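You operate a simulated robot arm through the tools that you are given. There is no shell and no other tool. Be economical: measure what you need, move in short steps, check, and stop when the job is done.

You are at the controls of a simulated two-armed robot. One attempt, no reset.

TASK
On the top of the corner table, fold the blue cloth in half and then in half again.

It is judged by the outcome, as a careful person would: the job done as asked, and still so three seconds after it is handed in. It fails if anything else is knocked over, pushed out of place, dropped, spilled or broken. Flat cloth is picked up by pressing the open fingertips on it (5 to 10 N) and closing them slowly along it; thin cloth reads only 2 to 8 mm in the jaws.

THE ROBOT
Two 6-joint arms with two-finger parallel grippers on one trunk, on a base that drives. Base frame: it is fixed to the floor where the robot stands at the start and does not move with it; the origin is under the middle of the robot, x ahead of it, y to its left, z up; the surface under the hand at the start is at about z = 0.8. Units: m, degrees, N and s.
The left shoulder is at the start at [-0.089, 0.177, 0.806], the right one opposite. With the tool pointing down near the work surface each hand reaches from about 0.1 to 0.72 m from the robot's upright axis, wherever it stands, measured 20 degrees to its own side. Places, roughly: top of the corner table [0.6, -0.1, 0.8]. Payload 1.57 kg a hand.
The tool frame of a hand sits at the grasp point between the pads (the TCP): z along the fingers, y along the line on which they close. The tips reach 0.03 m beyond it. The gripper opens to 0.08 m. The fingers are 0.017 m wide and 0.012 m thick; the gripper's body (0.04 by 0.082 m) begins 0.08 m behind the TCP.
Orientation is that of the tool frame in the base frame, as a unit quaternion [w, x, y, z]. With the fingers straight down and closing along the base's y, the tool's x points along the base's -x, its y along +y and its z along -z.

THE INTERFACE
- The arms move only by the tool nudge_tool. It takes "left_plan", "right_plan" or both (then of equal length, played together; a hand with none holds still); each is a list of rows, each an object (a shift or turn left out is 0, a gripper value left out holds the last) with "turn": the turn, a rotation vector about the tool's x, y, z in degrees, a list of three; "dp": the shift along the tool's x, y, z in mm, a list of three; "jaw": the closure in counts, from 0 (fully open) to 255 (shut). In form: [{"turn": [rx, ry, rz], "dp": [tx, ty, tz], "jaw": jaw}, ...]. A call has 1 to 10 rows; each row shifts and turns the commanded pose from where the row before left it, along the tool's axes as they then stand. Each row takes 0.2 s and may step no farther than 0.05 m and 8.6 degrees from the row before; otherwise, or with a gripper value out of range, the whole call is refused. Where a pose cannot be reached the arm comes as near as it can. A force on the tool above 40 N (or 10 N above the force at the start of the call, whichever is more), or a blocked arm, ends the call early, and 0.2 s more pass. Each finger travels about 0.072 m/s and halts on what it meets, pressing with about 26 N; the grip force reading is that of the motor and also rises with nothing between the fingers. The clock runs only during rows and for 0.2 s after the last one: add rows that do not move to give the fingers time. The reply holds the time, the measured pose of the TCP, the force on the tool along the base axes, the opening and the grip force, in the units named above and with some noise, with the torque about the TCP (base axes, N m) and any sound that the robot's microphone picked up.
- Cameras (640 x 400 px; columns grow to the right, rows downward): "scene" is now at [0.0286, -0.0069, 1.5159]; the picture's right is [-0.10, -0.99, 0.00], its down [-0.83, 0.09, -0.55] and it looks along [0.55, -0.06, -0.84] (base axes); focal length 288 px, centre (320, 200). "left" rides on the left gripper at [0.072, 0.007, -0.122] in its tool frame; the picture's right is [-0.09, 1.00, 0.00], its down [-0.84, -0.08, -0.54] and it looks along [-0.54, -0.05, 0.84] (tool axes); focal length 238 px, centre (320, 200). "right" rides on the right gripper at [0.072, -0.007, -0.122] in its tool frame; the picture's right is [0.09, 1.00, 0.00], its down [-0.84, 0.08, -0.54] and it looks along [-0.54, 0.05, 0.84] (tool axes); focal length 238 px, centre (320, 200). There is no depth. A picture from a camera that has moved, and an enlarged one, comes with that camera's place and axes in the base frame and with its lens.
- camera(camera): a new picture of that camera. No time passes.
- raise_lower(by): slides the trunk up (or, below 0, down) by that many m; the arms and the scene camera ride with it, the base frame stays. It gives what a move gives, with no picture.
- roll_base(legs): drives the robot by 1 to 6 legs, each [ahead, left, turn to the left] in m, m and degrees, along the robot's own axes; the way and the turn of a leg run together, so that a leg with both is an arc; at most 1.5 m and 180 degrees a leg. The arms and the cameras ride along, it lands a little off, and it stops where it bumps. It gives what a move gives.
- head_to(pan, tilt): turns the head with the scene camera to pan (to the left, within 143 degrees either way) and tilt (down, from -29 to 69), counted from straight ahead of the robot. It gives what a move gives.
- enlarge(camera, box): a new picture of the part [left, top, right, bottom] of that camera's present view, enlarged. No time passes.
- job_done(): hands the job in; it is judged then, once.

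Go step by step. Nothing tells you exact positions but the pictures and the camera data: compare them with the known pose of the tool, close in by small moves and look again before you grip or let go. The budget is 120 turns and 92 pictures, counting those below and the enlarged ones. Unless the task says otherwise, let go and move clear before handing in, and close with one line.

The tools are called after ">>>" by a JSON object that holds its "op" and its "data". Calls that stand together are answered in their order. nudge_tool: Moves the arms, as the interface text tells. Its arguments: {"type":"object","properties":{"left_plan":{"type":"array","items":{"type":"object","properties":{"turn":{"type":"array","items":{"type":"number"}},"dp":{"type":"array","items":{"type":"number"}},"jaw":{"type":"number"}}}},"right_plan":{"type":"array","items":{"type":"object","properties":{"turn":{"type":"array","items":{"type":"number"}},"dp":{"type":"array","items":{"type":"number"}},"jaw":{"type":"number"}}}}},"required":[]} The other tools are called the same way: raise_lower (by) slides the trunk up or down; roll_base (legs) drives the base; head_to (pan, tilt) turns the head that bears the scene camera; camera (camera) takes a picture; enlarge (camera, box) takes an enlarged picture of a part of a camera's view; job_done () hands the job in.

At the start:

```text
clock: 0.0
left_tcp_pos: [0.4363, 0.209, 0.9612]
left_ee_rot: [-0.001, 0.0, 1.0, 0.0]
left_ft_force: [0.8, 0.4, 0.0]
left_wrist_torque: [0.01, 0.03, -0.02]
left_gripper_width: 0.0799
left_gripper_force: 0.0
right_tcp_pos: [0.5298, -0.2253, 1.0221]
right_ee_rot: [0.0, 0.0, 1.0, 0.0]
right_ft_force: [-0.5, 0.3, -0.1]
right_wrist_torque: [0.02, -0.04, 0.0]
right_gripper_width: 0.0801
right_gripper_force: 0.2
trunk travel left (down, up): [-0.25, 0.078]
robot x, y, heading: [-0.0, -0.0014, -0.0]
head pan, tilt: [-5.9, 56.8]
```

scene: 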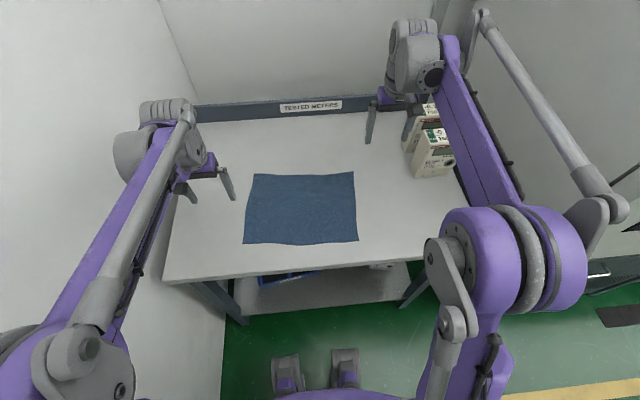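
right: 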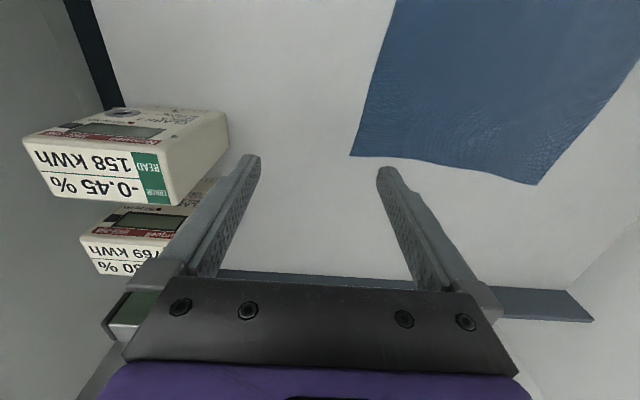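
left: 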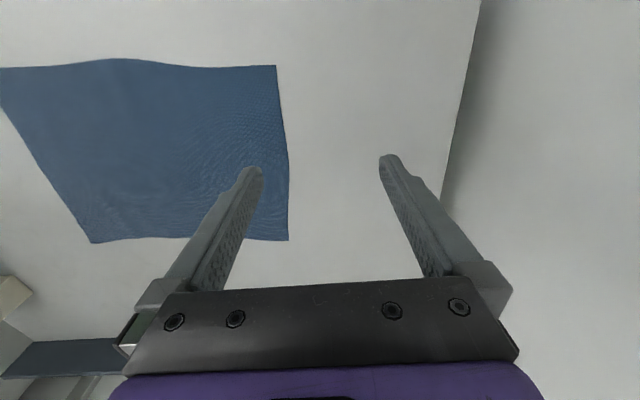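

I see the cloth lying flat. From three cameras I place its corners at near-left (0.377, 0.166), far-left (0.617, 0.14), far-right (0.594, -0.173) and near-right (0.358, -0.146). I'll turn both hands so they close along the cloth's short side, then pinch the near corners.

>>> {"op": "nudge_tool", "data": {"left_plan": [{"turn": [0, 0, 8.59]}, {"turn": [0, 0, 8.59]}, {"turn": [0, 0, 8.59]}, {"turn": [0, 0, 8.59]}, {"turn": [0, 0, 8.59]}, {"turn": [0, 0, 8.59]}, {"turn": [0, 0, 8.59]}, {"turn": [0, 0, 8.59]}, {"turn": [0, 0, 8.59]}, {"turn": [0, 0, 8.59]}], "right_plan": [{"turn": [0, 0, -8.55]}, {"turn": [0, 0, -8.55]}, {"turn": [0, 0, -8.55]}, {"turn": [0, 0, -8.55]}, {"turn": [0, 0, -8.55]}, {"turn": [0, 0, -8.55]}, {"turn": [0, 0, -8.55]}, {"turn": [0, 0, -8.55]}, {"turn": [0, 0, -8.55]}, {"turn": [0, 0, -8.55]}]}}

```text
clock: 2.2
left_tcp_pos: [0.4351, 0.21, 0.9607]
left_ee_rot: [0.0, 0.683, 0.73, 0.0]
left_ft_force: [-0.2, -0.3, -0.4]
left_wrist_torque: [0.02, -0.01, -0.01]
left_gripper_width: 0.0799
left_gripper_force: 0.0
right_tcp_pos: [0.5291, -0.2234, 1.0222]
right_ee_rot: [0.0, -0.68, 0.733, 0.0]
right_ft_force: [0.5, -0.4, 0.1]
right_wrist_torque: [0.0, 0.0, -0.02]
right_gripper_width: 0.0797
right_gripper_force: 0.0
trunk travel left (down, up): [-0.25, 0.078]
robot x, y, heading: [-0.0022, -0.0001, 0.1]
head pan, tilt: [-5.9, 56.8]
```

Both hands turned cleanly. Next I move each above its near corner, stopping at about z 0.88, and check.

>>> {"op": "nudge_tool", "data": {"left_plan": [{"turn": [0, 0, 8.5], "jaw": 140}, {"dp": [-15.6, -7.5, 20]}, {"dp": [-15.6, -7.5, 20]}, {"dp": [-15.7, -7.5, 20]}, {"dp": [-15.7, -7.6, 20]}, {}], "right_plan": [{"jaw": 140}, {"dp": [-19.3, 38, 20]}, {"dp": [-19.3, 38, 20]}, {"dp": [-19.3, 38, 20]}, {"dp": [-19.4, 38.5, 20]}, {"dp": [0, 0, 40]}]}}

>>> {"op": "camera", "data": {"camera": "left"}}

>>> {"op": "camera", "data": {"camera": "right"}}

```text
clock: 3.6
left_tcp_pos: [0.4015, 0.1476, 0.8807]
left_ee_rot: [-0.001, 0.734, 0.68, 0.0]
left_ft_force: [0.1, 0.1, 0.1]
left_wrist_torque: [-0.01, 0.03, -0.03]
left_gripper_width: 0.0362
left_gripper_force: 0.0
right_tcp_pos: [0.3827, -0.1353, 0.9011]
right_ee_rot: [-0.001, -0.679, 0.734, 0.0]
right_ft_force: [-0.2, -0.3, -0.3]
right_wrist_torque: [-0.01, -0.03, 0.02]
right_gripper_width: 0.0361
right_gripper_force: 0.0
trunk travel left (down, up): [-0.25, 0.078]
robot x, y, heading: [0.001, -0.0012, -0.0]
head pan, tilt: [-5.9, 56.8]
```

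```text
88 pictures are left
camera left: at [0.4153, 0.2189, 1.0022], right [0.99, -0.17, 0.0], down [-0.14, -0.83, 0.54], along [-0.09, -0.53, -0.84], focal length 238 px, centre (320, 200)
```

left: 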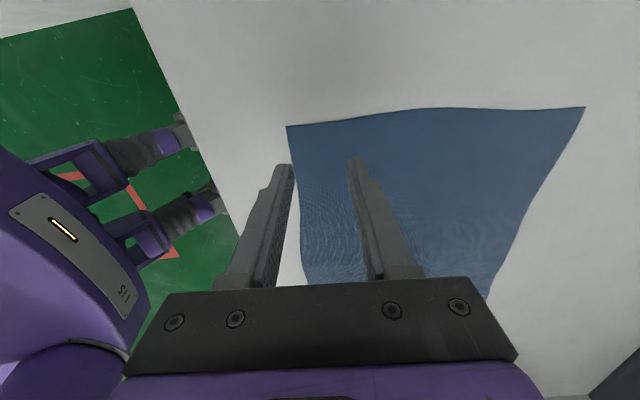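

```text
87 pictures are left
camera right: at [0.3863, -0.2065, 1.022], right [-1.0, -0.01, 0.0], down [-0.01, 0.84, 0.54], along [-0.01, 0.54, -0.84], focal length 238 px, centre (320, 200)
```

right: 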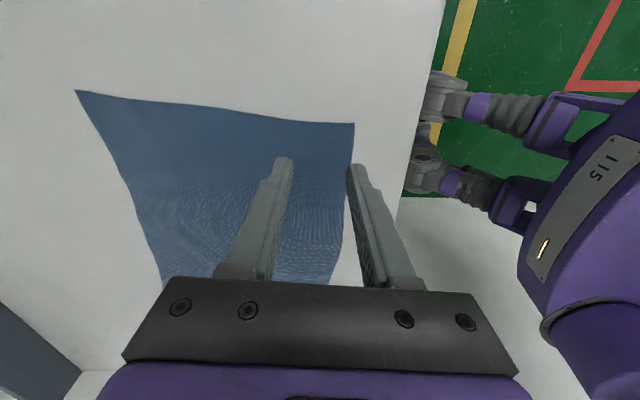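

The corners check out, with the right edge at x 0.353. I shift the right hand 5 mm nearer and bring both down to just above the cloth.

>>> {"op": "nudge_tool", "data": {"left_plan": [{"dp": [0, 0, 15]}, {"dp": [0, 0, 15]}, {"dp": [0, 0, 10]}, {"dp": [0, 0, 5]}, {}], "right_plan": [{"dp": [0, 5, 20]}, {"dp": [0, 0, 20]}, {"dp": [0, 0, 20]}, {"dp": [0, 0, 5]}, {}]}}

>>> {"op": "nudge_tool", "data": {"left_plan": [{"dp": [0, 0, 2]}, {"dp": [0, 0, 2]}, {}], "right_plan": [{"dp": [0, 0, 2]}, {"dp": [0, 0, 2]}, {}]}}

>>> {"op": "camera", "data": {"camera": "right"}}

>>> {"op": "camera", "data": {"camera": "left"}}

```text
clock: 4.8
left_tcp_pos: [0.4006, 0.1485, 0.8359]
left_ee_rot: [0.0, 0.734, 0.679, 0.001]
left_ft_force: [0.0, -0.3, 1.2]
left_wrist_torque: [0.0, 0.01, -0.02]
left_gripper_width: 0.036
left_gripper_force: 0.0
right_tcp_pos: [0.3787, -0.1334, 0.8372]
right_ee_rot: [0.001, -0.678, 0.735, 0.0]
right_ft_force: [-0.1, -0.3, -0.3]
right_wrist_torque: [-0.01, 0.02, 0.0]
right_gripper_width: 0.0361
right_gripper_force: 0.0
trunk travel left (down, up): [-0.25, 0.078]
robot x, y, heading: [-0.0, -0.0018, 0.0]
head pan, tilt: [-5.9, 56.8]
```

```text
clock: 5.6
left_tcp_pos: [0.4, 0.149, 0.8314]
left_ee_rot: [0.001, 0.734, 0.679, -0.001]
left_ft_force: [-0.6, 0.2, -0.3]
left_wrist_torque: [0.0, 0.02, -0.02]
left_gripper_width: 0.0362
left_gripper_force: 0.0
right_tcp_pos: [0.3795, -0.1345, 0.8336]
right_ee_rot: [0.0, -0.679, 0.734, 0.0]
right_ft_force: [0.6, 0.1, -0.3]
right_wrist_torque: [0.03, -0.01, 0.04]
right_gripper_width: 0.0361
right_gripper_force: 0.2
trunk travel left (down, up): [-0.25, 0.078]
robot x, y, heading: [0.0012, 0.0016, -0.1]
head pan, tilt: [-5.9, 56.8]
```

```text
86 pictures are left
camera right: at [0.3807, -0.2059, 0.9537], right [-1.0, -0.01, 0.0], down [-0.01, 0.84, 0.54], along [-0.01, 0.54, -0.84], focal length 238 px, centre (320, 200)
```

right: 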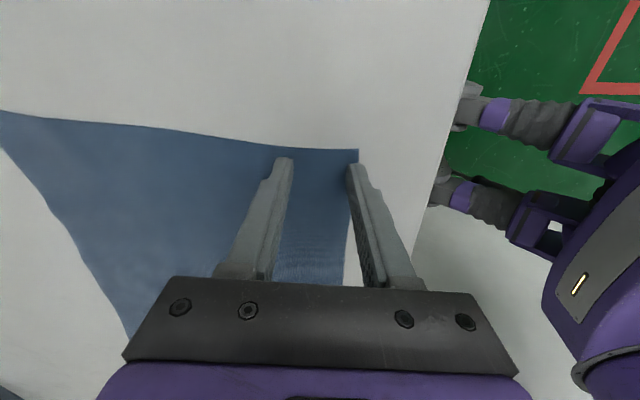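

```text
85 pictures are left
camera left: at [0.4143, 0.22, 0.9543], right [0.99, -0.17, 0.0], down [-0.14, -0.83, 0.54], along [-0.09, -0.53, -0.84], focal length 238 px, centre (320, 200)
```

left: 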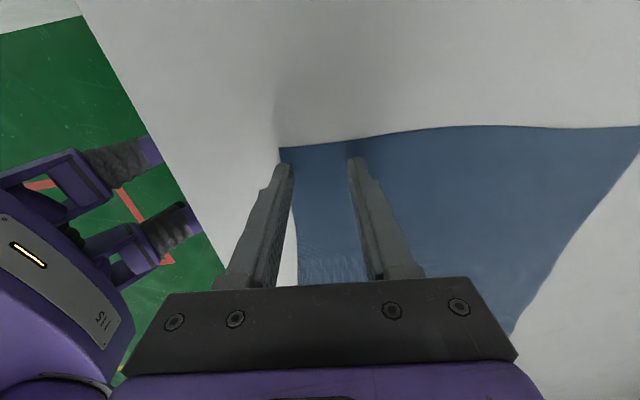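

The fingertips sit just above the cloth, with the outer ones on the edge. Now I press down in small steps.

>>> {"op": "nudge_tool", "data": {"left_plan": [{"dp": [0, 0, 1]}, {"dp": [0, 0, 1]}, {}], "right_plan": [{"dp": [0, 0, 2]}, {"dp": [0, 0, 2]}, {}]}}

```text
clock: 6.3
left_tcp_pos: [0.4, 0.1485, 0.8307]
left_ee_rot: [0.0, 0.734, 0.679, 0.0]
left_ft_force: [1.5, 0.6, 8.1]
left_wrist_torque: [0.08, 0.07, 0.0]
left_gripper_width: 0.0353
left_gripper_force: 0.1
right_tcp_pos: [0.3778, -0.1344, 0.831]
right_ee_rot: [0.001, -0.679, 0.734, -0.001]
right_ft_force: [0.8, -0.5, 25.5]
right_wrist_torque: [0.0, 0.32, 0.05]
right_gripper_width: 0.0359
right_gripper_force: 0.1
trunk travel left (down, up): [-0.25, 0.078]
robot x, y, heading: [-0.0009, 0.0043, 0.3]
head pan, tilt: [-5.9, 56.8]
stopped in row 3 (right hand): the force on the tool passed its limit at 43 N (the readings are from after the stop); the commanded pose is now the measured one
```

The left hand presses 8 N, which is good. The right one presses too hard, so I ease it up 1 mm.

>>> {"op": "nudge_tool", "data": {"right_plan": [{"dp": [0, 0, -0.6]}, {}]}}

```text
clock: 6.9
left_tcp_pos: [0.4009, 0.1489, 0.8304]
left_ee_rot: [0.0, 0.733, 0.68, 0.001]
left_ft_force: [1.7, 1.9, 17.1]
left_wrist_torque: [0.11, 0.22, 0.0]
left_gripper_width: 0.0356
left_gripper_force: 0.0
right_tcp_pos: [0.3798, -0.1347, 0.831]
right_ee_rot: [0.001, -0.679, 0.734, -0.001]
right_ft_force: [0.8, 0.8, 24.5]
right_wrist_torque: [0.01, 0.34, 0.02]
right_gripper_width: 0.036
right_gripper_force: 0.1
trunk travel left (down, up): [-0.25, 0.078]
robot x, y, heading: [-0.0009, -0.005, 0.0]
head pan, tilt: [-5.9, 56.8]
```

Both read high (17 N and 24 N), so I ease each up a little more.

>>> {"op": "nudge_tool", "data": {"left_plan": [{"dp": [0, 0, -0.5]}, {}], "right_plan": [{"dp": [0, 0, -1.0]}, {}]}}

```text
clock: 7.5
left_tcp_pos: [0.3987, 0.1487, 0.8319]
left_ee_rot: [-0.001, 0.734, 0.679, 0.0]
left_ft_force: [0.1, 4.2, 22.1]
left_wrist_torque: [0.21, 0.23, -0.03]
left_gripper_width: 0.0357
left_gripper_force: 0.1
right_tcp_pos: [0.3781, -0.1346, 0.8309]
right_ee_rot: [0.001, -0.678, 0.735, -0.001]
right_ft_force: [0.2, 0.3, 0.4]
right_wrist_torque: [0.03, 0.02, -0.02]
right_gripper_width: 0.036
right_gripper_force: 0.1
trunk travel left (down, up): [-0.25, 0.078]
robot x, y, heading: [-0.002, -0.0033, 0.0]
head pan, tilt: [-5.9, 56.8]
```

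>>> {"op": "nudge_tool", "data": {"left_plan": [{"dp": [0, 0, -1.0]}, {}, {}], "right_plan": [{"dp": [0, 0, 0.4]}, {}, {}]}}

```text
clock: 8.3
left_tcp_pos: [0.4001, 0.1489, 0.8325]
left_ee_rot: [0.0, 0.734, 0.679, 0.0]
left_ft_force: [-0.3, -0.6, 0.2]
left_wrist_torque: [0.0, 0.0, 0.0]
left_gripper_width: 0.0361
left_gripper_force: 0.0
right_tcp_pos: [0.3772, -0.1345, 0.8315]
right_ee_rot: [0.001, -0.678, 0.735, -0.001]
right_ft_force: [-1.0, -0.2, 11.3]
right_wrist_torque: [-0.04, 0.18, 0.02]
right_gripper_width: 0.0362
right_gripper_force: 0.1
trunk travel left (down, up): [-0.25, 0.078]
robot x, y, heading: [-0.0014, -0.0015, -0.4]
head pan, tilt: [-5.9, 56.8]
```

>>> {"op": "nudge_tool", "data": {"left_plan": [{"dp": [0, 0, 0.4]}, {}, {}], "right_plan": [{"dp": [0, 0, -0.1]}, {}, {}]}}

```text
clock: 9.1
left_tcp_pos: [0.4003, 0.1489, 0.8313]
left_ee_rot: [-0.001, 0.734, 0.679, 0.0]
left_ft_force: [-0.1, -0.1, 0.4]
left_wrist_torque: [-0.02, -0.01, 0.01]
left_gripper_width: 0.0361
left_gripper_force: 0.0
right_tcp_pos: [0.378, -0.1346, 0.8317]
right_ee_rot: [0.001, -0.679, 0.735, -0.001]
right_ft_force: [-1.2, 0.0, 7.1]
right_wrist_torque: [-0.02, 0.14, 0.0]
right_gripper_width: 0.0363
right_gripper_force: 0.1
trunk travel left (down, up): [-0.25, 0.078]
robot x, y, heading: [-0.0023, -0.002, -0.1]
head pan, tilt: [-5.9, 56.8]
```

The right hand now presses 7 N, so I close it slowly while the left goes down a touch more.

>>> {"op": "nudge_tool", "data": {"left_plan": [{"dp": [0, 0, 0.4]}, {}, {}, {}, {}, {}, {}, {}, {}, {}], "right_plan": [{"jaw": 150}, {"jaw": 160}, {"jaw": 170}, {"jaw": 180}, {"jaw": 190}, {"jaw": 200}, {"jaw": 210}, {"jaw": 222}, {"jaw": 236}, {"jaw": 255}]}}

>>> {"op": "camera", "data": {"camera": "right"}}

```text
clock: 11.3
left_tcp_pos: [0.4001, 0.1483, 0.8315]
left_ee_rot: [0.0, 0.734, 0.679, 0.001]
left_ft_force: [0.6, 0.9, 5.3]
left_wrist_torque: [0.04, 0.04, -0.01]
left_gripper_width: 0.0359
left_gripper_force: 0.0
right_tcp_pos: [0.3799, -0.134, 0.8303]
right_ee_rot: [0.0, -0.678, 0.735, -0.001]
right_ft_force: [-0.4, 0.9, 6.1]
right_wrist_torque: [-0.01, 0.01, 0.01]
right_gripper_width: 0.0062
right_gripper_force: 25.9
trunk travel left (down, up): [-0.25, 0.078]
robot x, y, heading: [-0.0015, -0.0007, -0.2]
head pan, tilt: [-5.9, 56.8]
```

```text
84 pictures are left
camera right: at [0.3807, -0.2059, 0.9521], right [-1.0, -0.01, 0.0], down [-0.01, 0.84, 0.54], along [-0.01, 0.54, -0.84], focal length 238 px, centre (320, 200)
```

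right: 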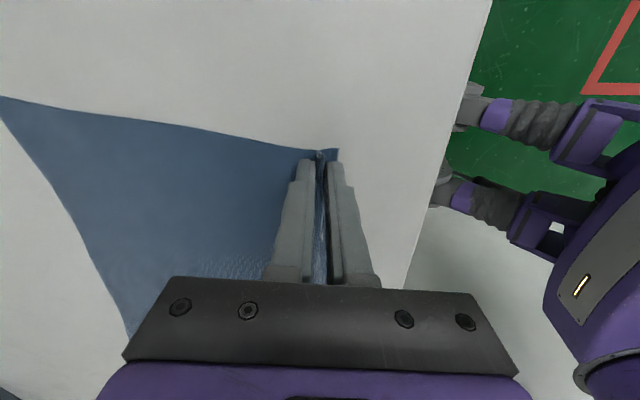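

The right hand has a pinch that reads 6.2 mm. I close the left hand the same way.

>>> {"op": "nudge_tool", "data": {"left_plan": [{"dp": [0, 0, 0.1], "jaw": 150}, {"jaw": 160}, {"jaw": 170}, {"jaw": 180}, {"jaw": 190}, {"jaw": 200}, {"jaw": 210}, {"jaw": 222}, {"jaw": 236}, {"jaw": 255}]}}

>>> {"op": "camera", "data": {"camera": "left"}}

```text
clock: 13.5
left_tcp_pos: [0.3994, 0.1494, 0.8318]
left_ee_rot: [0.001, 0.734, 0.679, 0.001]
left_ft_force: [1.6, -0.3, 5.7]
left_wrist_torque: [0.03, -0.02, -0.01]
left_gripper_width: 0.002
left_gripper_force: 23.9
right_tcp_pos: [0.3789, -0.1342, 0.8316]
right_ee_rot: [0.0, -0.679, 0.735, -0.001]
right_ft_force: [-0.3, 0.8, 7.8]
right_wrist_torque: [-0.02, 0.04, 0.0]
right_gripper_width: 0.0064
right_gripper_force: 26.0
trunk travel left (down, up): [-0.25, 0.078]
robot x, y, heading: [-0.0025, -0.0021, 0.1]
head pan, tilt: [-5.9, 56.8]
```

```text
83 pictures are left
camera left: at [0.4141, 0.2196, 0.9533], right [0.99, -0.17, 0.0], down [-0.14, -0.83, 0.54], along [-0.09, -0.53, -0.84], focal length 238 px, centre (320, 200)
```

left: 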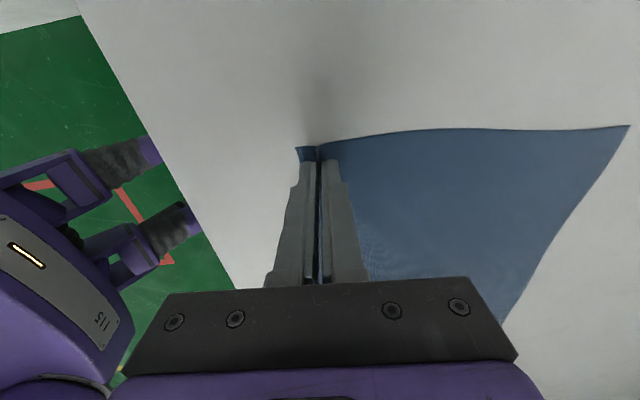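

The left pinch reads 2 mm, which may be thin. I lift both hands 30 mm and check.

>>> {"op": "nudge_tool", "data": {"left_plan": [{"dp": [0, 0, -15]}, {"dp": [0, 5, -15]}, {}], "right_plan": [{"dp": [0, 0, -15]}, {"dp": [0, -5, -15]}, {}]}}

>>> {"op": "camera", "data": {"camera": "scene"}}

>>> {"op": "camera", "data": {"camera": "left"}}

>>> {"op": "camera", "data": {"camera": "right"}}

```text
clock: 14.3
left_tcp_pos: [0.4052, 0.1482, 0.861]
left_ee_rot: [0.0, 0.734, 0.679, 0.0]
left_ft_force: [0.8, -1.0, -0.8]
left_wrist_torque: [-0.05, 0.01, -0.02]
left_gripper_width: 0.0017
left_gripper_force: 23.6
right_tcp_pos: [0.3847, -0.1346, 0.8609]
right_ee_rot: [0.001, -0.679, 0.734, -0.001]
right_ft_force: [-0.2, 1.1, -0.8]
right_wrist_torque: [0.03, 0.01, -0.02]
right_gripper_width: 0.002
right_gripper_force: 23.5
trunk travel left (down, up): [-0.25, 0.078]
robot x, y, heading: [-0.0001, -0.0008, -0.2]
head pan, tilt: [-5.9, 56.8]
```

```text
82 pictures are left
camera scene: at [0.0286, -0.0069, 1.5158], right [-0.1, -0.99, 0.0], down [-0.83, 0.09, -0.55], along [0.55, -0.06, -0.84], focal length 288 px, centre (320, 200)
```

scene: 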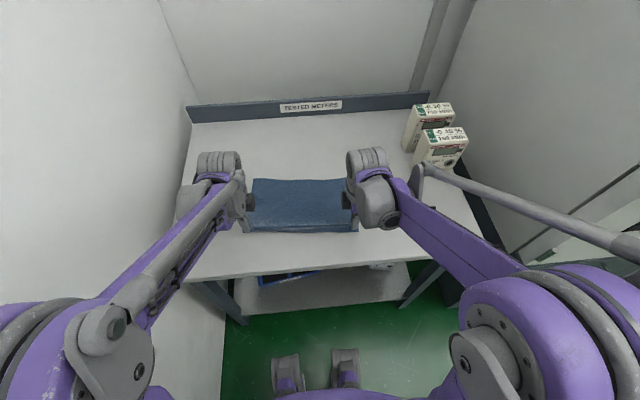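

```text
81 pictures are left
camera left: at [0.4191, 0.22, 0.9831], right [0.99, -0.17, 0.0], down [-0.14, -0.83, 0.54], along [-0.09, -0.53, -0.84], focal length 238 px, centre (320, 200)
```

left: 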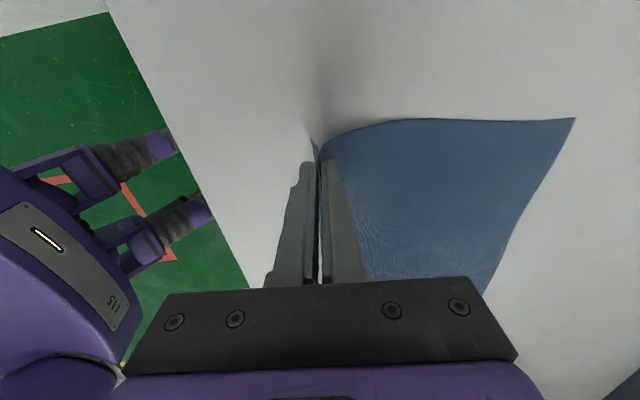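

```text
80 pictures are left
camera right: at [0.3864, -0.2063, 0.9818], right [-1.0, -0.01, 0.0], down [-0.01, 0.84, 0.54], along [-0.01, 0.54, -0.84], focal length 238 px, centre (320, 200)
```

right: 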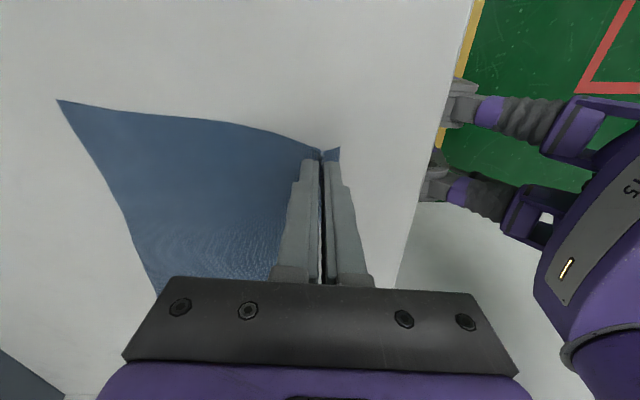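

Both corners are held and the near edge is lifting evenly. I carry it in a low arc past the fold line.

>>> {"op": "nudge_tool", "data": {"left_plan": [{"dp": [0, 8, -13]}, {"dp": [0, 9, -12]}, {"dp": [0, 11, -10]}, {"dp": [0, 12, -8]}, {"dp": [0, 15, -5]}, {"dp": [0, 16, -3]}, {"dp": [0, 16, 0]}, {"dp": [0, 18, 2]}, {"dp": [0, 18, 3]}, {"dp": [0, 15, 4]}], "right_plan": [{"dp": [0, -8, -13]}, {"dp": [0, -9, -12]}, {"dp": [0, -11, -10]}, {"dp": [0, -12, -8]}, {"dp": [0, -15, -5]}, {"dp": [0, -16, -3]}, {"dp": [0, -16, 0]}, {"dp": [0, -18, 2]}, {"dp": [0, -18, 3]}, {"dp": [0, -15, 4]}]}}

>>> {"op": "camera", "data": {"camera": "scene"}}

>>> {"op": "camera", "data": {"camera": "left"}}

```text
clock: 16.5
left_tcp_pos: [0.5446, 0.1388, 0.9025]
left_ee_rot: [0.0, 0.734, 0.68, 0.0]
left_ft_force: [-0.2, -1.2, 0.5]
left_wrist_torque: [-0.05, 0.02, 0.01]
left_gripper_width: 0.0017
left_gripper_force: 23.4
right_tcp_pos: [0.5222, -0.1456, 0.9037]
right_ee_rot: [0.0, -0.678, 0.735, 0.0]
right_ft_force: [0.1, 1.9, 0.0]
right_wrist_torque: [0.02, 0.03, 0.02]
right_gripper_width: 0.0018
right_gripper_force: 23.5
trunk travel left (down, up): [-0.25, 0.078]
robot x, y, heading: [0.0003, 0.0032, -0.2]
head pan, tilt: [-5.9, 56.8]
```

```text
79 pictures are left
camera scene: at [0.0296, -0.0069, 1.5159], right [-0.1, -0.99, 0.0], down [-0.83, 0.09, -0.55], along [0.54, -0.06, -0.84], focal length 288 px, centre (320, 200)
```

scene: 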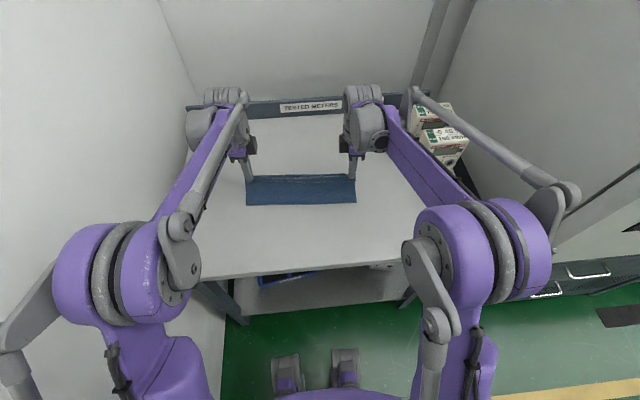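

```text
78 pictures are left
camera left: at [0.558, 0.2091, 1.0247], right [0.99, -0.17, 0.0], down [-0.14, -0.83, 0.54], along [-0.09, -0.53, -0.84], focal length 238 px, centre (320, 200)
```

left: 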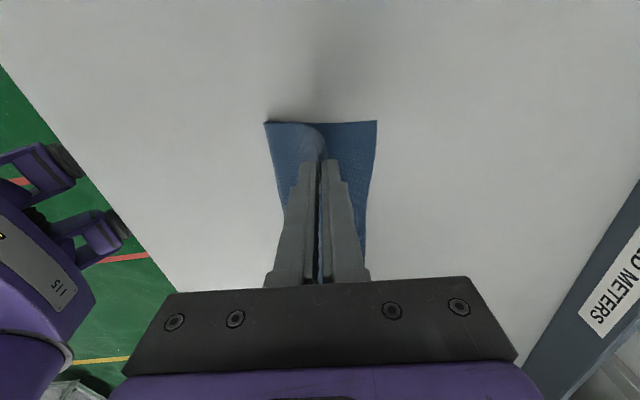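

The fold is going well: the near half now stands over the far half. I lower it toward the far edge.

>>> {"op": "nudge_tool", "data": {"left_plan": [{"dp": [0, 10, 6]}, {"dp": [0, 9, 9]}, {"dp": [0, 9, 10]}, {"dp": [0, 8, 10]}, {"dp": [0, 5, 10]}, {"dp": [0, 3, 10]}, {}], "right_plan": [{"dp": [0, -10, 6]}, {"dp": [0, -9, 9]}, {"dp": [0, -9, 10]}, {"dp": [0, -8, 10]}, {"dp": [0, -5, 10]}, {"dp": [0, -3, 10]}, {}]}}

>>> {"op": "camera", "data": {"camera": "left"}}

>>> {"op": "camera", "data": {"camera": "right"}}

>>> {"op": "enlarge", "data": {"camera": "scene", "box": [220, 90, 420, 215]}}

```text
clock: 18.1
left_tcp_pos: [0.588, 0.1345, 0.848]
left_ee_rot: [0.0, 0.734, 0.679, 0.0]
left_ft_force: [-0.5, -0.4, -0.5]
left_wrist_torque: [0.01, 0.0, 0.03]
left_gripper_width: 0.0019
left_gripper_force: 23.7
right_tcp_pos: [0.5652, -0.1496, 0.8494]
right_ee_rot: [0.001, -0.679, 0.734, -0.001]
right_ft_force: [0.6, 1.1, 0.8]
right_wrist_torque: [0.06, -0.01, 0.03]
right_gripper_width: 0.0022
right_gripper_force: 24.2
trunk travel left (down, up): [-0.25, 0.078]
robot x, y, heading: [-0.0037, 0.0013, 0.2]
head pan, tilt: [-5.9, 56.8]
```

```text
77 pictures are left
camera left: at [0.6008, 0.2053, 0.9697], right [0.99, -0.17, 0.0], down [-0.14, -0.83, 0.54], along [-0.09, -0.53, -0.84], focal length 238 px, centre (320, 200)
```

left: 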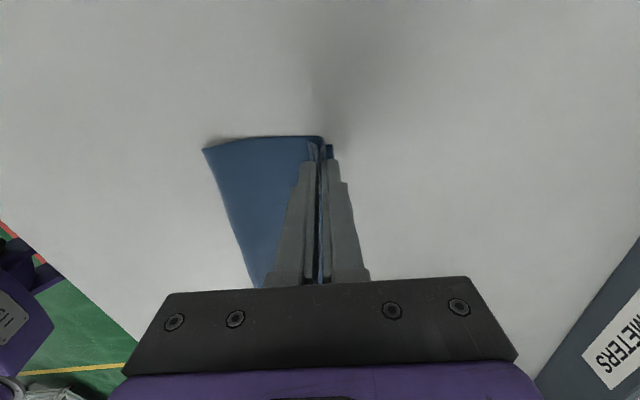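

```text
76 pictures are left
camera right: at [0.5668, -0.2206, 0.9691], right [-1.0, -0.01, 0.0], down [-0.01, 0.84, 0.54], along [-0.01, 0.54, -0.84], focal length 238 px, centre (320, 200)
```

right: 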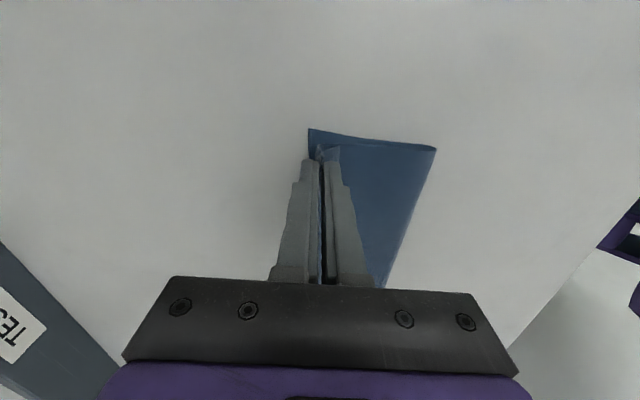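

```text
3.20 times, centred on (320, 152) of scene
camera zoom: at [0.0284, -0.0069, 1.5159], right [-0.1, -0.99, 0.0], down [-0.83, 0.09, -0.55], along [0.55, -0.06, -0.84], focal length 920 px, centre (320, 352)
```

zoom: 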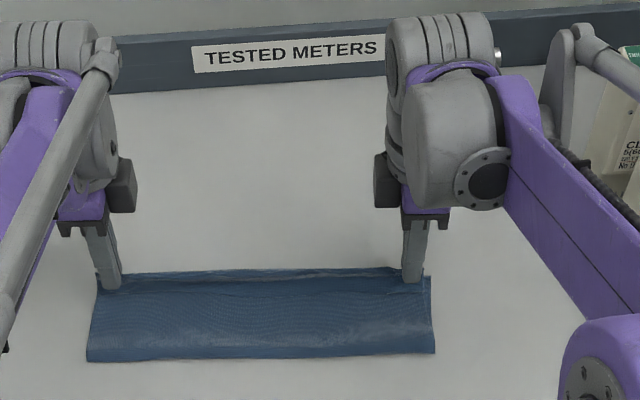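

The near edge hangs right over the far edge with a small hem turned up in the pinch. I tilt both hands so that hem points away toward the far side and can open out when released.

>>> {"op": "nudge_tool", "data": {"left_plan": [{"turn": [8, 0, 0]}, {"turn": [8, 0, 0]}, {"turn": [8, 0, 0]}, {"turn": [8, 0, 0]}, {"turn": [8, 0, 0]}, {}], "right_plan": [{"turn": [-8, 0, 0]}, {"turn": [-8, 0, 0]}, {"turn": [-8, 0, 0]}, {"turn": [-8, 0, 0]}, {"turn": [-8, 0, 0]}, {}]}}

>>> {"op": "camera", "data": {"camera": "left"}}

>>> {"op": "enlarge", "data": {"camera": "scene", "box": [220, 90, 420, 215]}}

```text
clock: 19.5
left_tcp_pos: [0.5629, 0.1377, 0.8442]
left_ee_rot: [-0.216, 0.701, 0.649, -0.2]
left_ft_force: [-0.4, -1.6, 0.9]
left_wrist_torque: [-0.04, -0.03, 0.05]
left_gripper_width: 0.0019
left_gripper_force: 23.9
left hand out of reach, approached as far as the arm can: row 4, 5
right_tcp_pos: [0.5649, -0.1479, 0.8484]
right_ee_rot: [-0.201, -0.648, 0.702, 0.219]
right_ft_force: [0.9, 1.3, -0.7]
right_wrist_torque: [0.07, -0.03, -0.04]
right_gripper_width: 0.0022
right_gripper_force: 24.1
right hand out of reach, approached as far as the arm can: row 5
trunk travel left (down, up): [-0.25, 0.078]
robot x, y, heading: [0.0013, -0.0014, -0.0]
head pan, tilt: [-5.9, 56.8]
```

```text
74 pictures are left
camera left: at [0.6435, 0.2029, 0.9414], right [0.81, -0.15, -0.56], down [0.18, -0.85, 0.49], along [-0.56, -0.5, -0.67], focal length 238 px, centre (320, 200)
```

left: 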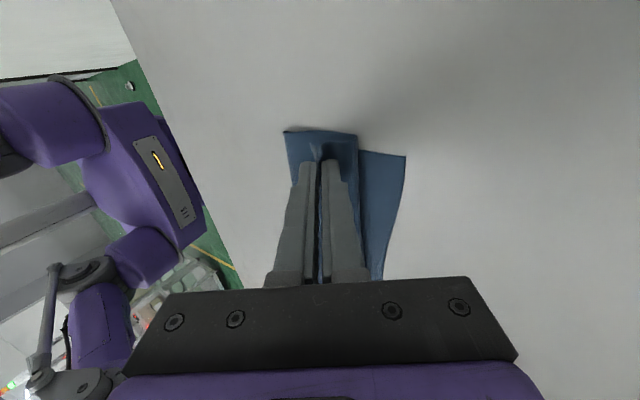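

```text
3.20 times, centred on (320, 152) of scene
camera zoom: at [0.0288, -0.0069, 1.5159], right [-0.1, -0.99, 0.0], down [-0.83, 0.09, -0.55], along [0.55, -0.06, -0.84], focal length 920 px, centre (320, 352)
```

zoom: 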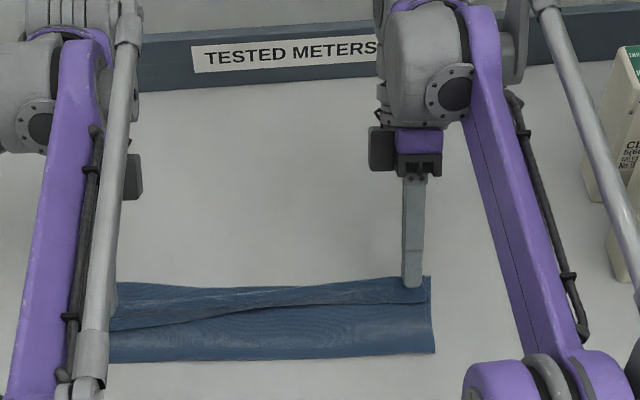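

The left arm ran out of reach and fell back 2 cm. I reduce its tilt so it returns to the far edge.

>>> {"op": "nudge_tool", "data": {"left_plan": [{"turn": [-7, 0, 0]}, {"turn": [-7, 0, 0]}, {}]}}

```text
clock: 20.3
left_tcp_pos: [0.5624, 0.1369, 0.8438]
left_ee_rot: [-0.129, 0.722, 0.669, -0.119]
left_ft_force: [0.2, -0.9, 0.1]
left_wrist_torque: [-0.03, 0.02, -0.02]
left_gripper_width: 0.0021
left_gripper_force: 23.4
right_tcp_pos: [0.5643, -0.1487, 0.8472]
right_ee_rot: [-0.201, -0.648, 0.701, 0.219]
right_ft_force: [-0.1, 2.2, 0.1]
right_wrist_torque: [0.02, -0.03, -0.01]
right_gripper_width: 0.0023
right_gripper_force: 23.5
trunk travel left (down, up): [-0.25, 0.078]
robot x, y, heading: [0.0003, 0.0013, -0.2]
head pan, tilt: [-5.9, 56.8]
```

>>> {"op": "nudge_tool", "data": {"left_plan": [{"dp": [0, 10, 0]}, {"dp": [0, 9.7, 1.3]}, {}], "right_plan": [{"dp": [0, -3, 4]}, {"dp": [0, -2.6, 4.3]}, {}]}}

>>> {"op": "camera", "data": {"camera": "left"}}

>>> {"op": "camera", "data": {"camera": "right"}}

>>> {"op": "enlarge", "data": {"camera": "scene", "box": [220, 90, 420, 215]}}

```text
clock: 21.1
left_tcp_pos: [0.5812, 0.1365, 0.8378]
left_ee_rot: [-0.129, 0.723, 0.668, -0.12]
left_ft_force: [0.7, -2.1, -0.7]
left_wrist_torque: [-0.05, -0.03, -0.01]
left_gripper_width: 0.0019
left_gripper_force: 23.8
right_tcp_pos: [0.5647, -0.1498, 0.838]
right_ee_rot: [-0.202, -0.648, 0.701, 0.219]
right_ft_force: [-0.5, 2.2, 0.8]
right_wrist_torque: [0.04, -0.05, -0.05]
right_gripper_width: 0.0021
right_gripper_force: 24.0
trunk travel left (down, up): [-0.25, 0.078]
robot x, y, heading: [0.0002, -0.0005, 0.1]
head pan, tilt: [-5.9, 56.8]
```

```text
72 pictures are left
camera left: at [0.6356, 0.2033, 0.949], right [0.92, -0.16, -0.35], down [0.05, -0.84, 0.53], along [-0.38, -0.51, -0.77], focal length 238 px, centre (320, 200)
```

left: 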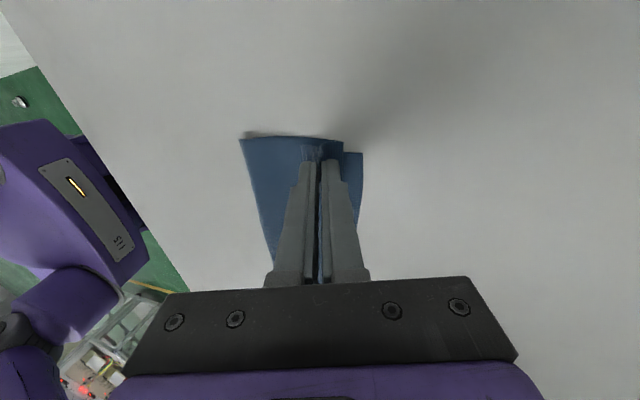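

```text
71 pictures are left
camera right: at [0.635, -0.2264, 0.9338], right [-0.82, -0.03, 0.56], down [0.31, 0.81, 0.49], along [-0.47, 0.58, -0.66], focal length 238 px, centre (320, 200)
```

right: 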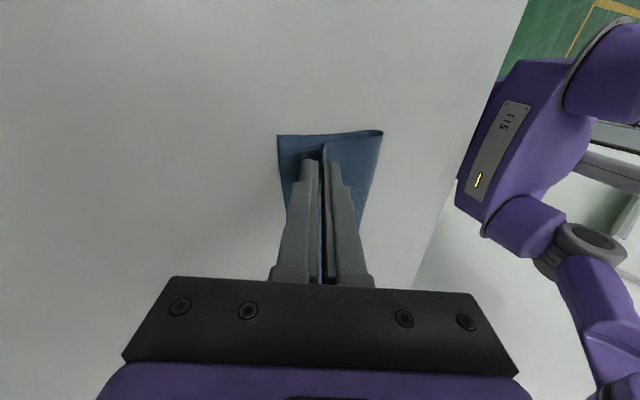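

```text
3.20 times, centred on (320, 152) of scene
camera zoom: at [0.0285, -0.0069, 1.5159], right [-0.1, -0.99, 0.0], down [-0.83, 0.09, -0.55], along [0.55, -0.06, -0.84], focal length 920 px, centre (320, 352)
```

zoom: 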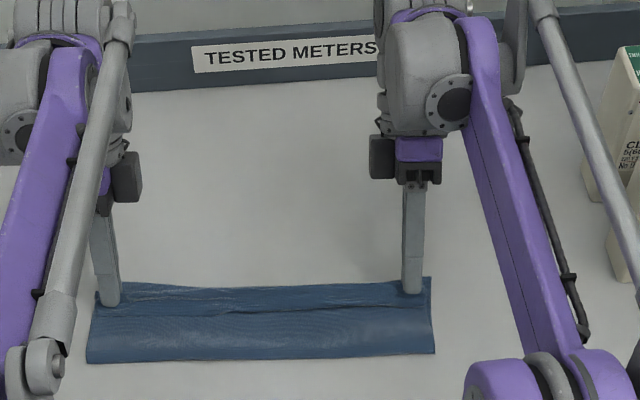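

The edges are placed well. I open both hands while rising slightly, and look before withdrawing.

>>> {"op": "nudge_tool", "data": {"left_plan": [{"jaw": 235, "dp": [0, 0, -1]}, {"jaw": 215, "dp": [0, 0, -2]}, {"jaw": 195, "dp": [0, 0, -2]}, {"jaw": 180, "dp": [0, 0, -2]}, {}], "right_plan": [{"jaw": 235, "dp": [0, 0, -2]}, {"jaw": 215, "dp": [0, 0, -2]}, {"jaw": 195, "dp": [0, 0, -2]}, {"jaw": 180, "dp": [0, 0, -2]}, {}]}}

>>> {"op": "camera", "data": {"camera": "right"}}

>>> {"op": "camera", "data": {"camera": "left"}}

```text
clock: 22.3
left_tcp_pos: [0.5817, 0.1347, 0.8428]
left_ee_rot: [-0.13, 0.723, 0.668, -0.12]
left_ft_force: [0.3, -0.2, -0.8]
left_wrist_torque: [-0.02, -0.05, -0.01]
left_gripper_width: 0.0237
left_gripper_force: 0.1
right_tcp_pos: [0.5676, -0.15, 0.8445]
right_ee_rot: [-0.201, -0.648, 0.702, 0.219]
right_ft_force: [0.3, 0.6, -0.7]
right_wrist_torque: [-0.01, -0.03, -0.03]
right_gripper_width: 0.0236
right_gripper_force: 0.0
right hand out of reach, approached as far as the arm can: row 4
trunk travel left (down, up): [-0.25, 0.078]
robot x, y, heading: [-0.0013, -0.0022, -0.1]
head pan, tilt: [-5.9, 56.8]
```

```text
69 pictures are left
camera right: at [0.6364, -0.2269, 0.94], right [-0.82, -0.03, 0.56], down [0.31, 0.81, 0.49], along [-0.47, 0.58, -0.66], focal length 238 px, centre (320, 200)
```

right: 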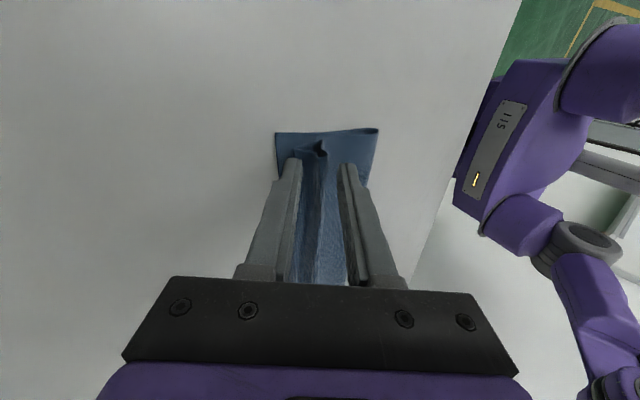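

```text
68 pictures are left
camera left: at [0.6381, 0.203, 0.9553], right [0.92, -0.16, -0.35], down [0.05, -0.84, 0.53], along [-0.38, -0.51, -0.77], focal length 238 px, centre (320, 200)
```

left: 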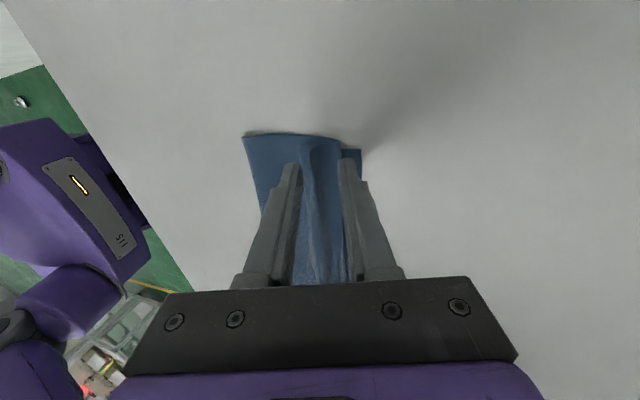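

Released on both sides. I withdraw each hand back along its fingers, opening a bit more, and then look.

>>> {"op": "nudge_tool", "data": {"left_plan": [{"jaw": 150, "dp": [0, 0, -6]}, {"jaw": 130, "dp": [0, -3, -10]}, {"dp": [0, -5, -12]}, {"dp": [0, -8, -20]}, {"dp": [0, -8, -20]}], "right_plan": [{"jaw": 150, "dp": [0, 2, -5]}, {"jaw": 130, "dp": [0, 5, -8]}, {"dp": [0, 10, -14]}, {"dp": [0, 12, -18]}, {"dp": [0, 12, -18]}]}}

>>> {"op": "camera", "data": {"camera": "right"}}

>>> {"op": "camera", "data": {"camera": "left"}}

>>> {"op": "enlarge", "data": {"camera": "scene", "box": [220, 90, 420, 215]}}

```text
clock: 23.5
left_tcp_pos: [0.5835, 0.1347, 0.9158]
left_ee_rot: [-0.129, 0.722, 0.669, -0.119]
left_ft_force: [-0.4, 0.1, 0.4]
left_wrist_torque: [0.02, 0.02, -0.01]
left_gripper_width: 0.0391
left_gripper_force: 0.0
right_tcp_pos: [0.5541, -0.1507, 0.9136]
right_ee_rot: [-0.201, -0.648, 0.701, 0.219]
right_ft_force: [0.5, -0.2, -0.4]
right_wrist_torque: [0.01, -0.03, -0.03]
right_gripper_width: 0.0391
right_gripper_force: 0.1
right hand out of reach, approached as far as the arm can: row 1, 2, 5
trunk travel left (down, up): [-0.25, 0.078]
robot x, y, heading: [-0.0009, -0.0008, -0.1]
head pan, tilt: [-5.9, 56.8]
```

```text
67 pictures are left
camera right: at [0.6242, -0.2274, 1.0085], right [-0.82, -0.03, 0.56], down [0.31, 0.81, 0.49], along [-0.47, 0.58, -0.66], focal length 238 px, centre (320, 200)
```

right: 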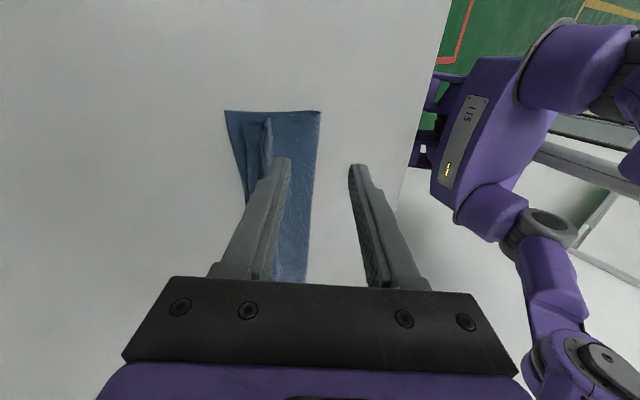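

```text
66 pictures are left
camera left: at [0.639, 0.2032, 1.0285], right [0.92, -0.16, -0.35], down [0.05, -0.84, 0.53], along [-0.38, -0.51, -0.77], focal length 238 px, centre (320, 200)
```

left: 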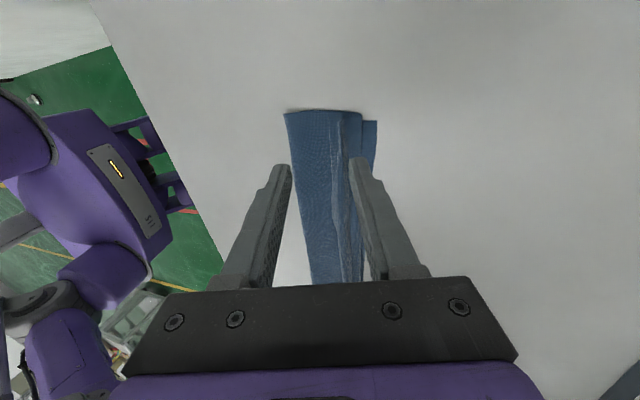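

```text
3.20 times, centred on (320, 152) of scene
camera zoom: at [0.0282, -0.0069, 1.5159], right [-0.1, -0.99, 0.0], down [-0.83, 0.09, -0.55], along [0.55, -0.06, -0.84], focal length 920 px, centre (320, 352)
```

zoom: 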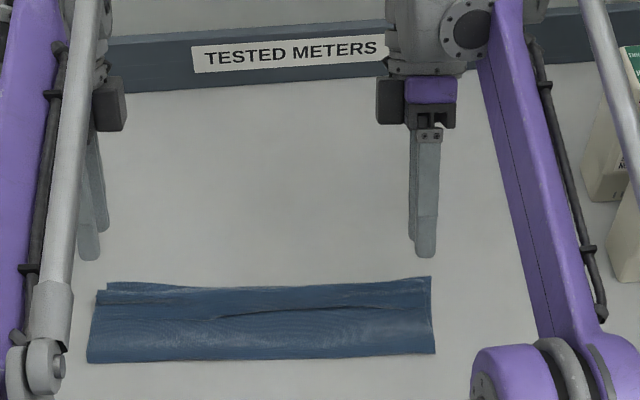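

The fold lies well, but a narrow hem along the far edge may still be turned up. I straighten the hands, move them aside and look closely.

>>> {"op": "nudge_tool", "data": {"left_plan": [{"turn": [-6.7, 0, 0], "dp": [20, 0, -10]}, {"turn": [-6.7, 0, 0], "dp": [20, 0, -10]}, {"turn": [-6.7, 0, 0], "dp": [0, -30, 0]}, {"dp": [0, -40, 0]}, {"dp": [0, -40, 0]}], "right_plan": [{"turn": [8.5, 0, 0], "dp": [20, 0, -10]}, {"turn": [8.5, 0, 0], "dp": [20, 0, -10]}, {"turn": [8.5, 0, 0], "dp": [0, 30, 0]}, {"turn": [8.5, 0, 0], "dp": [0, 40, 0]}, {"dp": [0, 40, 0]}]}}

>>> {"op": "camera", "data": {"camera": "right"}}

>>> {"op": "camera", "data": {"camera": "left"}}

>>> {"op": "enlarge", "data": {"camera": "scene", "box": [240, 155, 368, 235]}}

```text
clock: 24.7
left_tcp_pos: [0.4814, 0.1826, 0.9398]
left_ee_rot: [-0.001, 0.734, 0.679, -0.001]
left_ft_force: [0.6, 0.3, 0.9]
left_wrist_torque: [-0.01, -0.02, 0.0]
left_gripper_width: 0.0391
left_gripper_force: 0.0
right_tcp_pos: [0.4522, -0.1834, 0.9451]
right_ee_rot: [-0.002, -0.678, 0.735, 0.003]
right_ft_force: [0.0, -0.2, 0.1]
right_wrist_torque: [-0.01, -0.02, 0.01]
right_gripper_width: 0.0391
right_gripper_force: 0.0
trunk travel left (down, up): [-0.25, 0.078]
robot x, y, heading: [0.0017, 0.0012, -0.0]
head pan, tilt: [-5.9, 56.8]
```

```text
64 pictures are left
camera right: at [0.4545, -0.2542, 1.0665], right [-1.0, -0.01, 0.01], down [-0.01, 0.84, 0.54], along [-0.01, 0.54, -0.84], focal length 238 px, centre (320, 200)
```

right: 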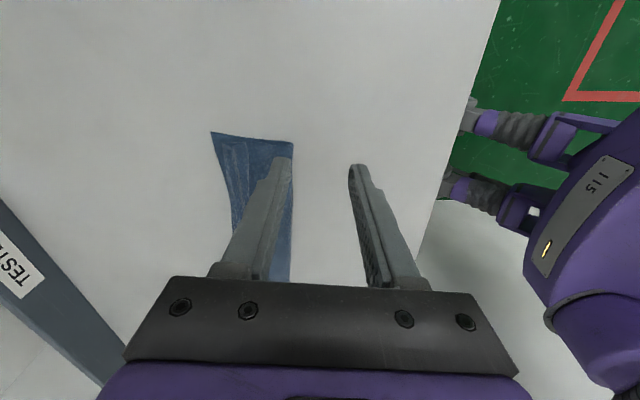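

```text
63 pictures are left
camera left: at [0.4953, 0.2538, 1.0626], right [0.99, -0.17, 0.0], down [-0.14, -0.83, 0.54], along [-0.09, -0.53, -0.84], focal length 238 px, centre (320, 200)
```

left: 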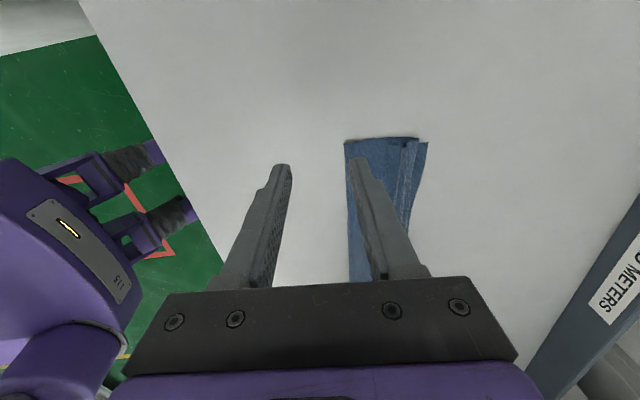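

```text
5.00 times, centred on (304, 195) of scene
camera zoom: at [0.0262, -0.0069, 1.5159], right [-0.1, -0.99, 0.0], down [-0.83, 0.09, -0.55], along [0.55, -0.06, -0.84], focal length 1438 px, centre (400, 225)
```

zoom: 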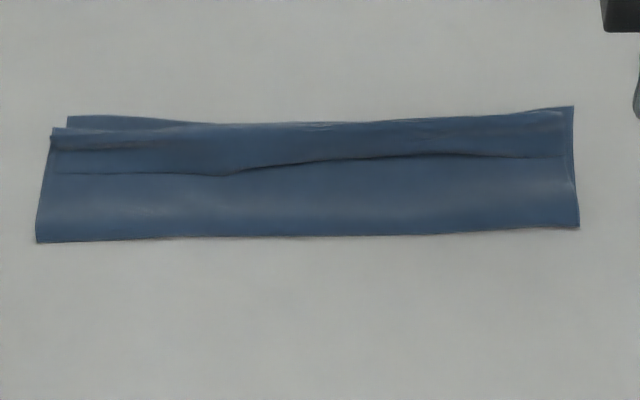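

The first fold is made, but a hem of about 3 cm is turned up on top of the upper layer. I close the fingers, set the tips on that hem and plan to drag it outward to unroll it.

>>> {"op": "nudge_tool", "data": {"left_plan": [{"jaw": 255, "dp": [-12, 22, 0]}, {"dp": [-12, 22, 0]}, {"dp": [-12, 22, 0]}, {"dp": [-10, 22, 0]}, {"dp": [0, 0, 30]}, {"dp": [0, 0, 30]}, {"dp": [0, 0, 25]}, {"dp": [0, 0, 10]}, {}], "right_plan": [{"jaw": 255, "dp": [-12, -23, 0]}, {"dp": [-12, -23, 0]}, {"dp": [-12, -23, 0]}, {"dp": [-10, -23.7, 0]}, {"dp": [0, 0, 30]}, {"dp": [0, 0, 30]}, {"dp": [0, 0, 30]}, {"dp": [0, 0, 10]}, {}]}}

>>> {"op": "camera", "data": {"camera": "right"}}

>>> {"op": "camera", "data": {"camera": "left"}}

```text
clock: 26.7
left_tcp_pos: [0.5675, 0.1304, 0.8436]
left_ee_rot: [-0.002, 0.734, 0.68, -0.002]
left_ft_force: [0.2, 0.3, 0.2]
left_wrist_torque: [0.0, -0.02, -0.02]
left_gripper_width: 0.0
left_gripper_force: 21.1
right_tcp_pos: [0.5487, -0.1434, 0.8446]
right_ee_rot: [-0.003, -0.678, 0.735, 0.004]
right_ft_force: [-0.2, 0.1, -0.6]
right_wrist_torque: [0.01, -0.01, -0.03]
right_gripper_width: 0.0
right_gripper_force: 21.4
trunk travel left (down, up): [-0.25, 0.078]
robot x, y, heading: [-0.002, 0.0013, 0.1]
head pan, tilt: [-5.9, 56.8]
```

```text
61 pictures are left
camera right: at [0.5516, -0.2151, 0.9652], right [-1.0, -0.01, 0.01], down [-0.01, 0.84, 0.54], along [-0.01, 0.54, -0.84], focal length 238 px, centre (320, 200)
```

right: 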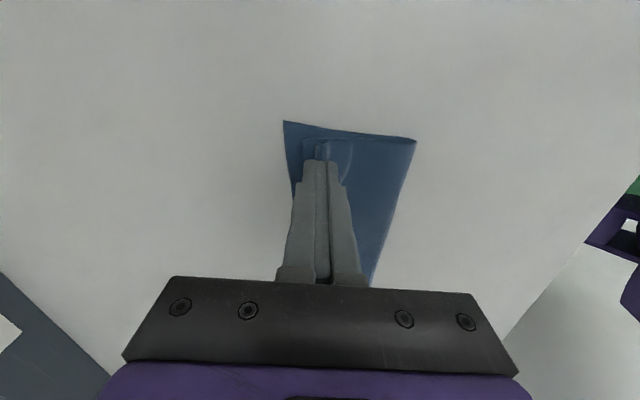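

```text
60 pictures are left
camera left: at [0.5812, 0.2015, 0.9644], right [0.99, -0.17, 0.0], down [-0.14, -0.83, 0.54], along [-0.1, -0.53, -0.84], focal length 238 px, centre (320, 200)
```

left: 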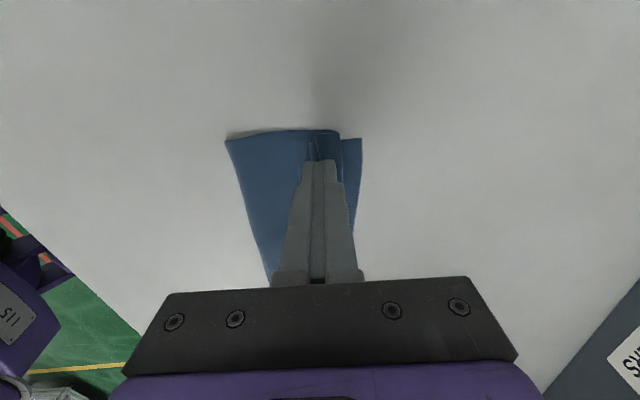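

>>> {"op": "nudge_tool", "data": {"left_plan": [{"dp": [0, 0, 2]}, {"dp": [0, 0, 2]}, {"dp": [0, 0, 2]}, {}], "right_plan": [{"dp": [0, 0, 2]}, {"dp": [0, 0, 2]}, {"dp": [0, 0, 2]}, {}]}}

```text
clock: 27.7
left_tcp_pos: [0.5671, 0.1305, 0.8359]
left_ee_rot: [-0.001, 0.734, 0.679, -0.001]
left_ft_force: [0.7, 0.2, 2.0]
left_wrist_torque: [-0.03, 0.0, 0.02]
left_gripper_width: 0.0
left_gripper_force: 21.2
right_tcp_pos: [0.5501, -0.1439, 0.838]
right_ee_rot: [-0.003, -0.678, 0.735, 0.004]
right_ft_force: [-0.6, 0.1, -0.7]
right_wrist_torque: [-0.01, -0.01, 0.01]
right_gripper_width: 0.0
right_gripper_force: 21.3
trunk travel left (down, up): [-0.25, 0.078]
robot x, y, heading: [0.0006, -0.0003, 0.1]
head pan, tilt: [-5.9, 56.8]
```

>>> {"op": "nudge_tool", "data": {"left_plan": [{"dp": [0, 0, 0.5]}, {"dp": [0, 0, 0.5]}, {}], "right_plan": [{"dp": [0, 0, 1.5]}, {"dp": [0, 0, 1]}, {}]}}

```text
clock: 28.5
left_tcp_pos: [0.5667, 0.1306, 0.836]
left_ee_rot: [0.0, 0.734, 0.679, -0.001]
left_ft_force: [0.4, 0.1, 1.4]
left_wrist_torque: [-0.02, 0.01, 0.02]
left_gripper_width: 0.0
left_gripper_force: 21.6
right_tcp_pos: [0.5484, -0.1442, 0.8356]
right_ee_rot: [-0.003, -0.678, 0.735, 0.004]
right_ft_force: [0.8, 0.7, 0.6]
right_wrist_torque: [0.0, -0.01, 0.01]
right_gripper_width: 0.0001
right_gripper_force: 21.7
trunk travel left (down, up): [-0.25, 0.078]
robot x, y, heading: [-0.002, -0.0013, 0.0]
head pan, tilt: [-5.9, 56.8]
```

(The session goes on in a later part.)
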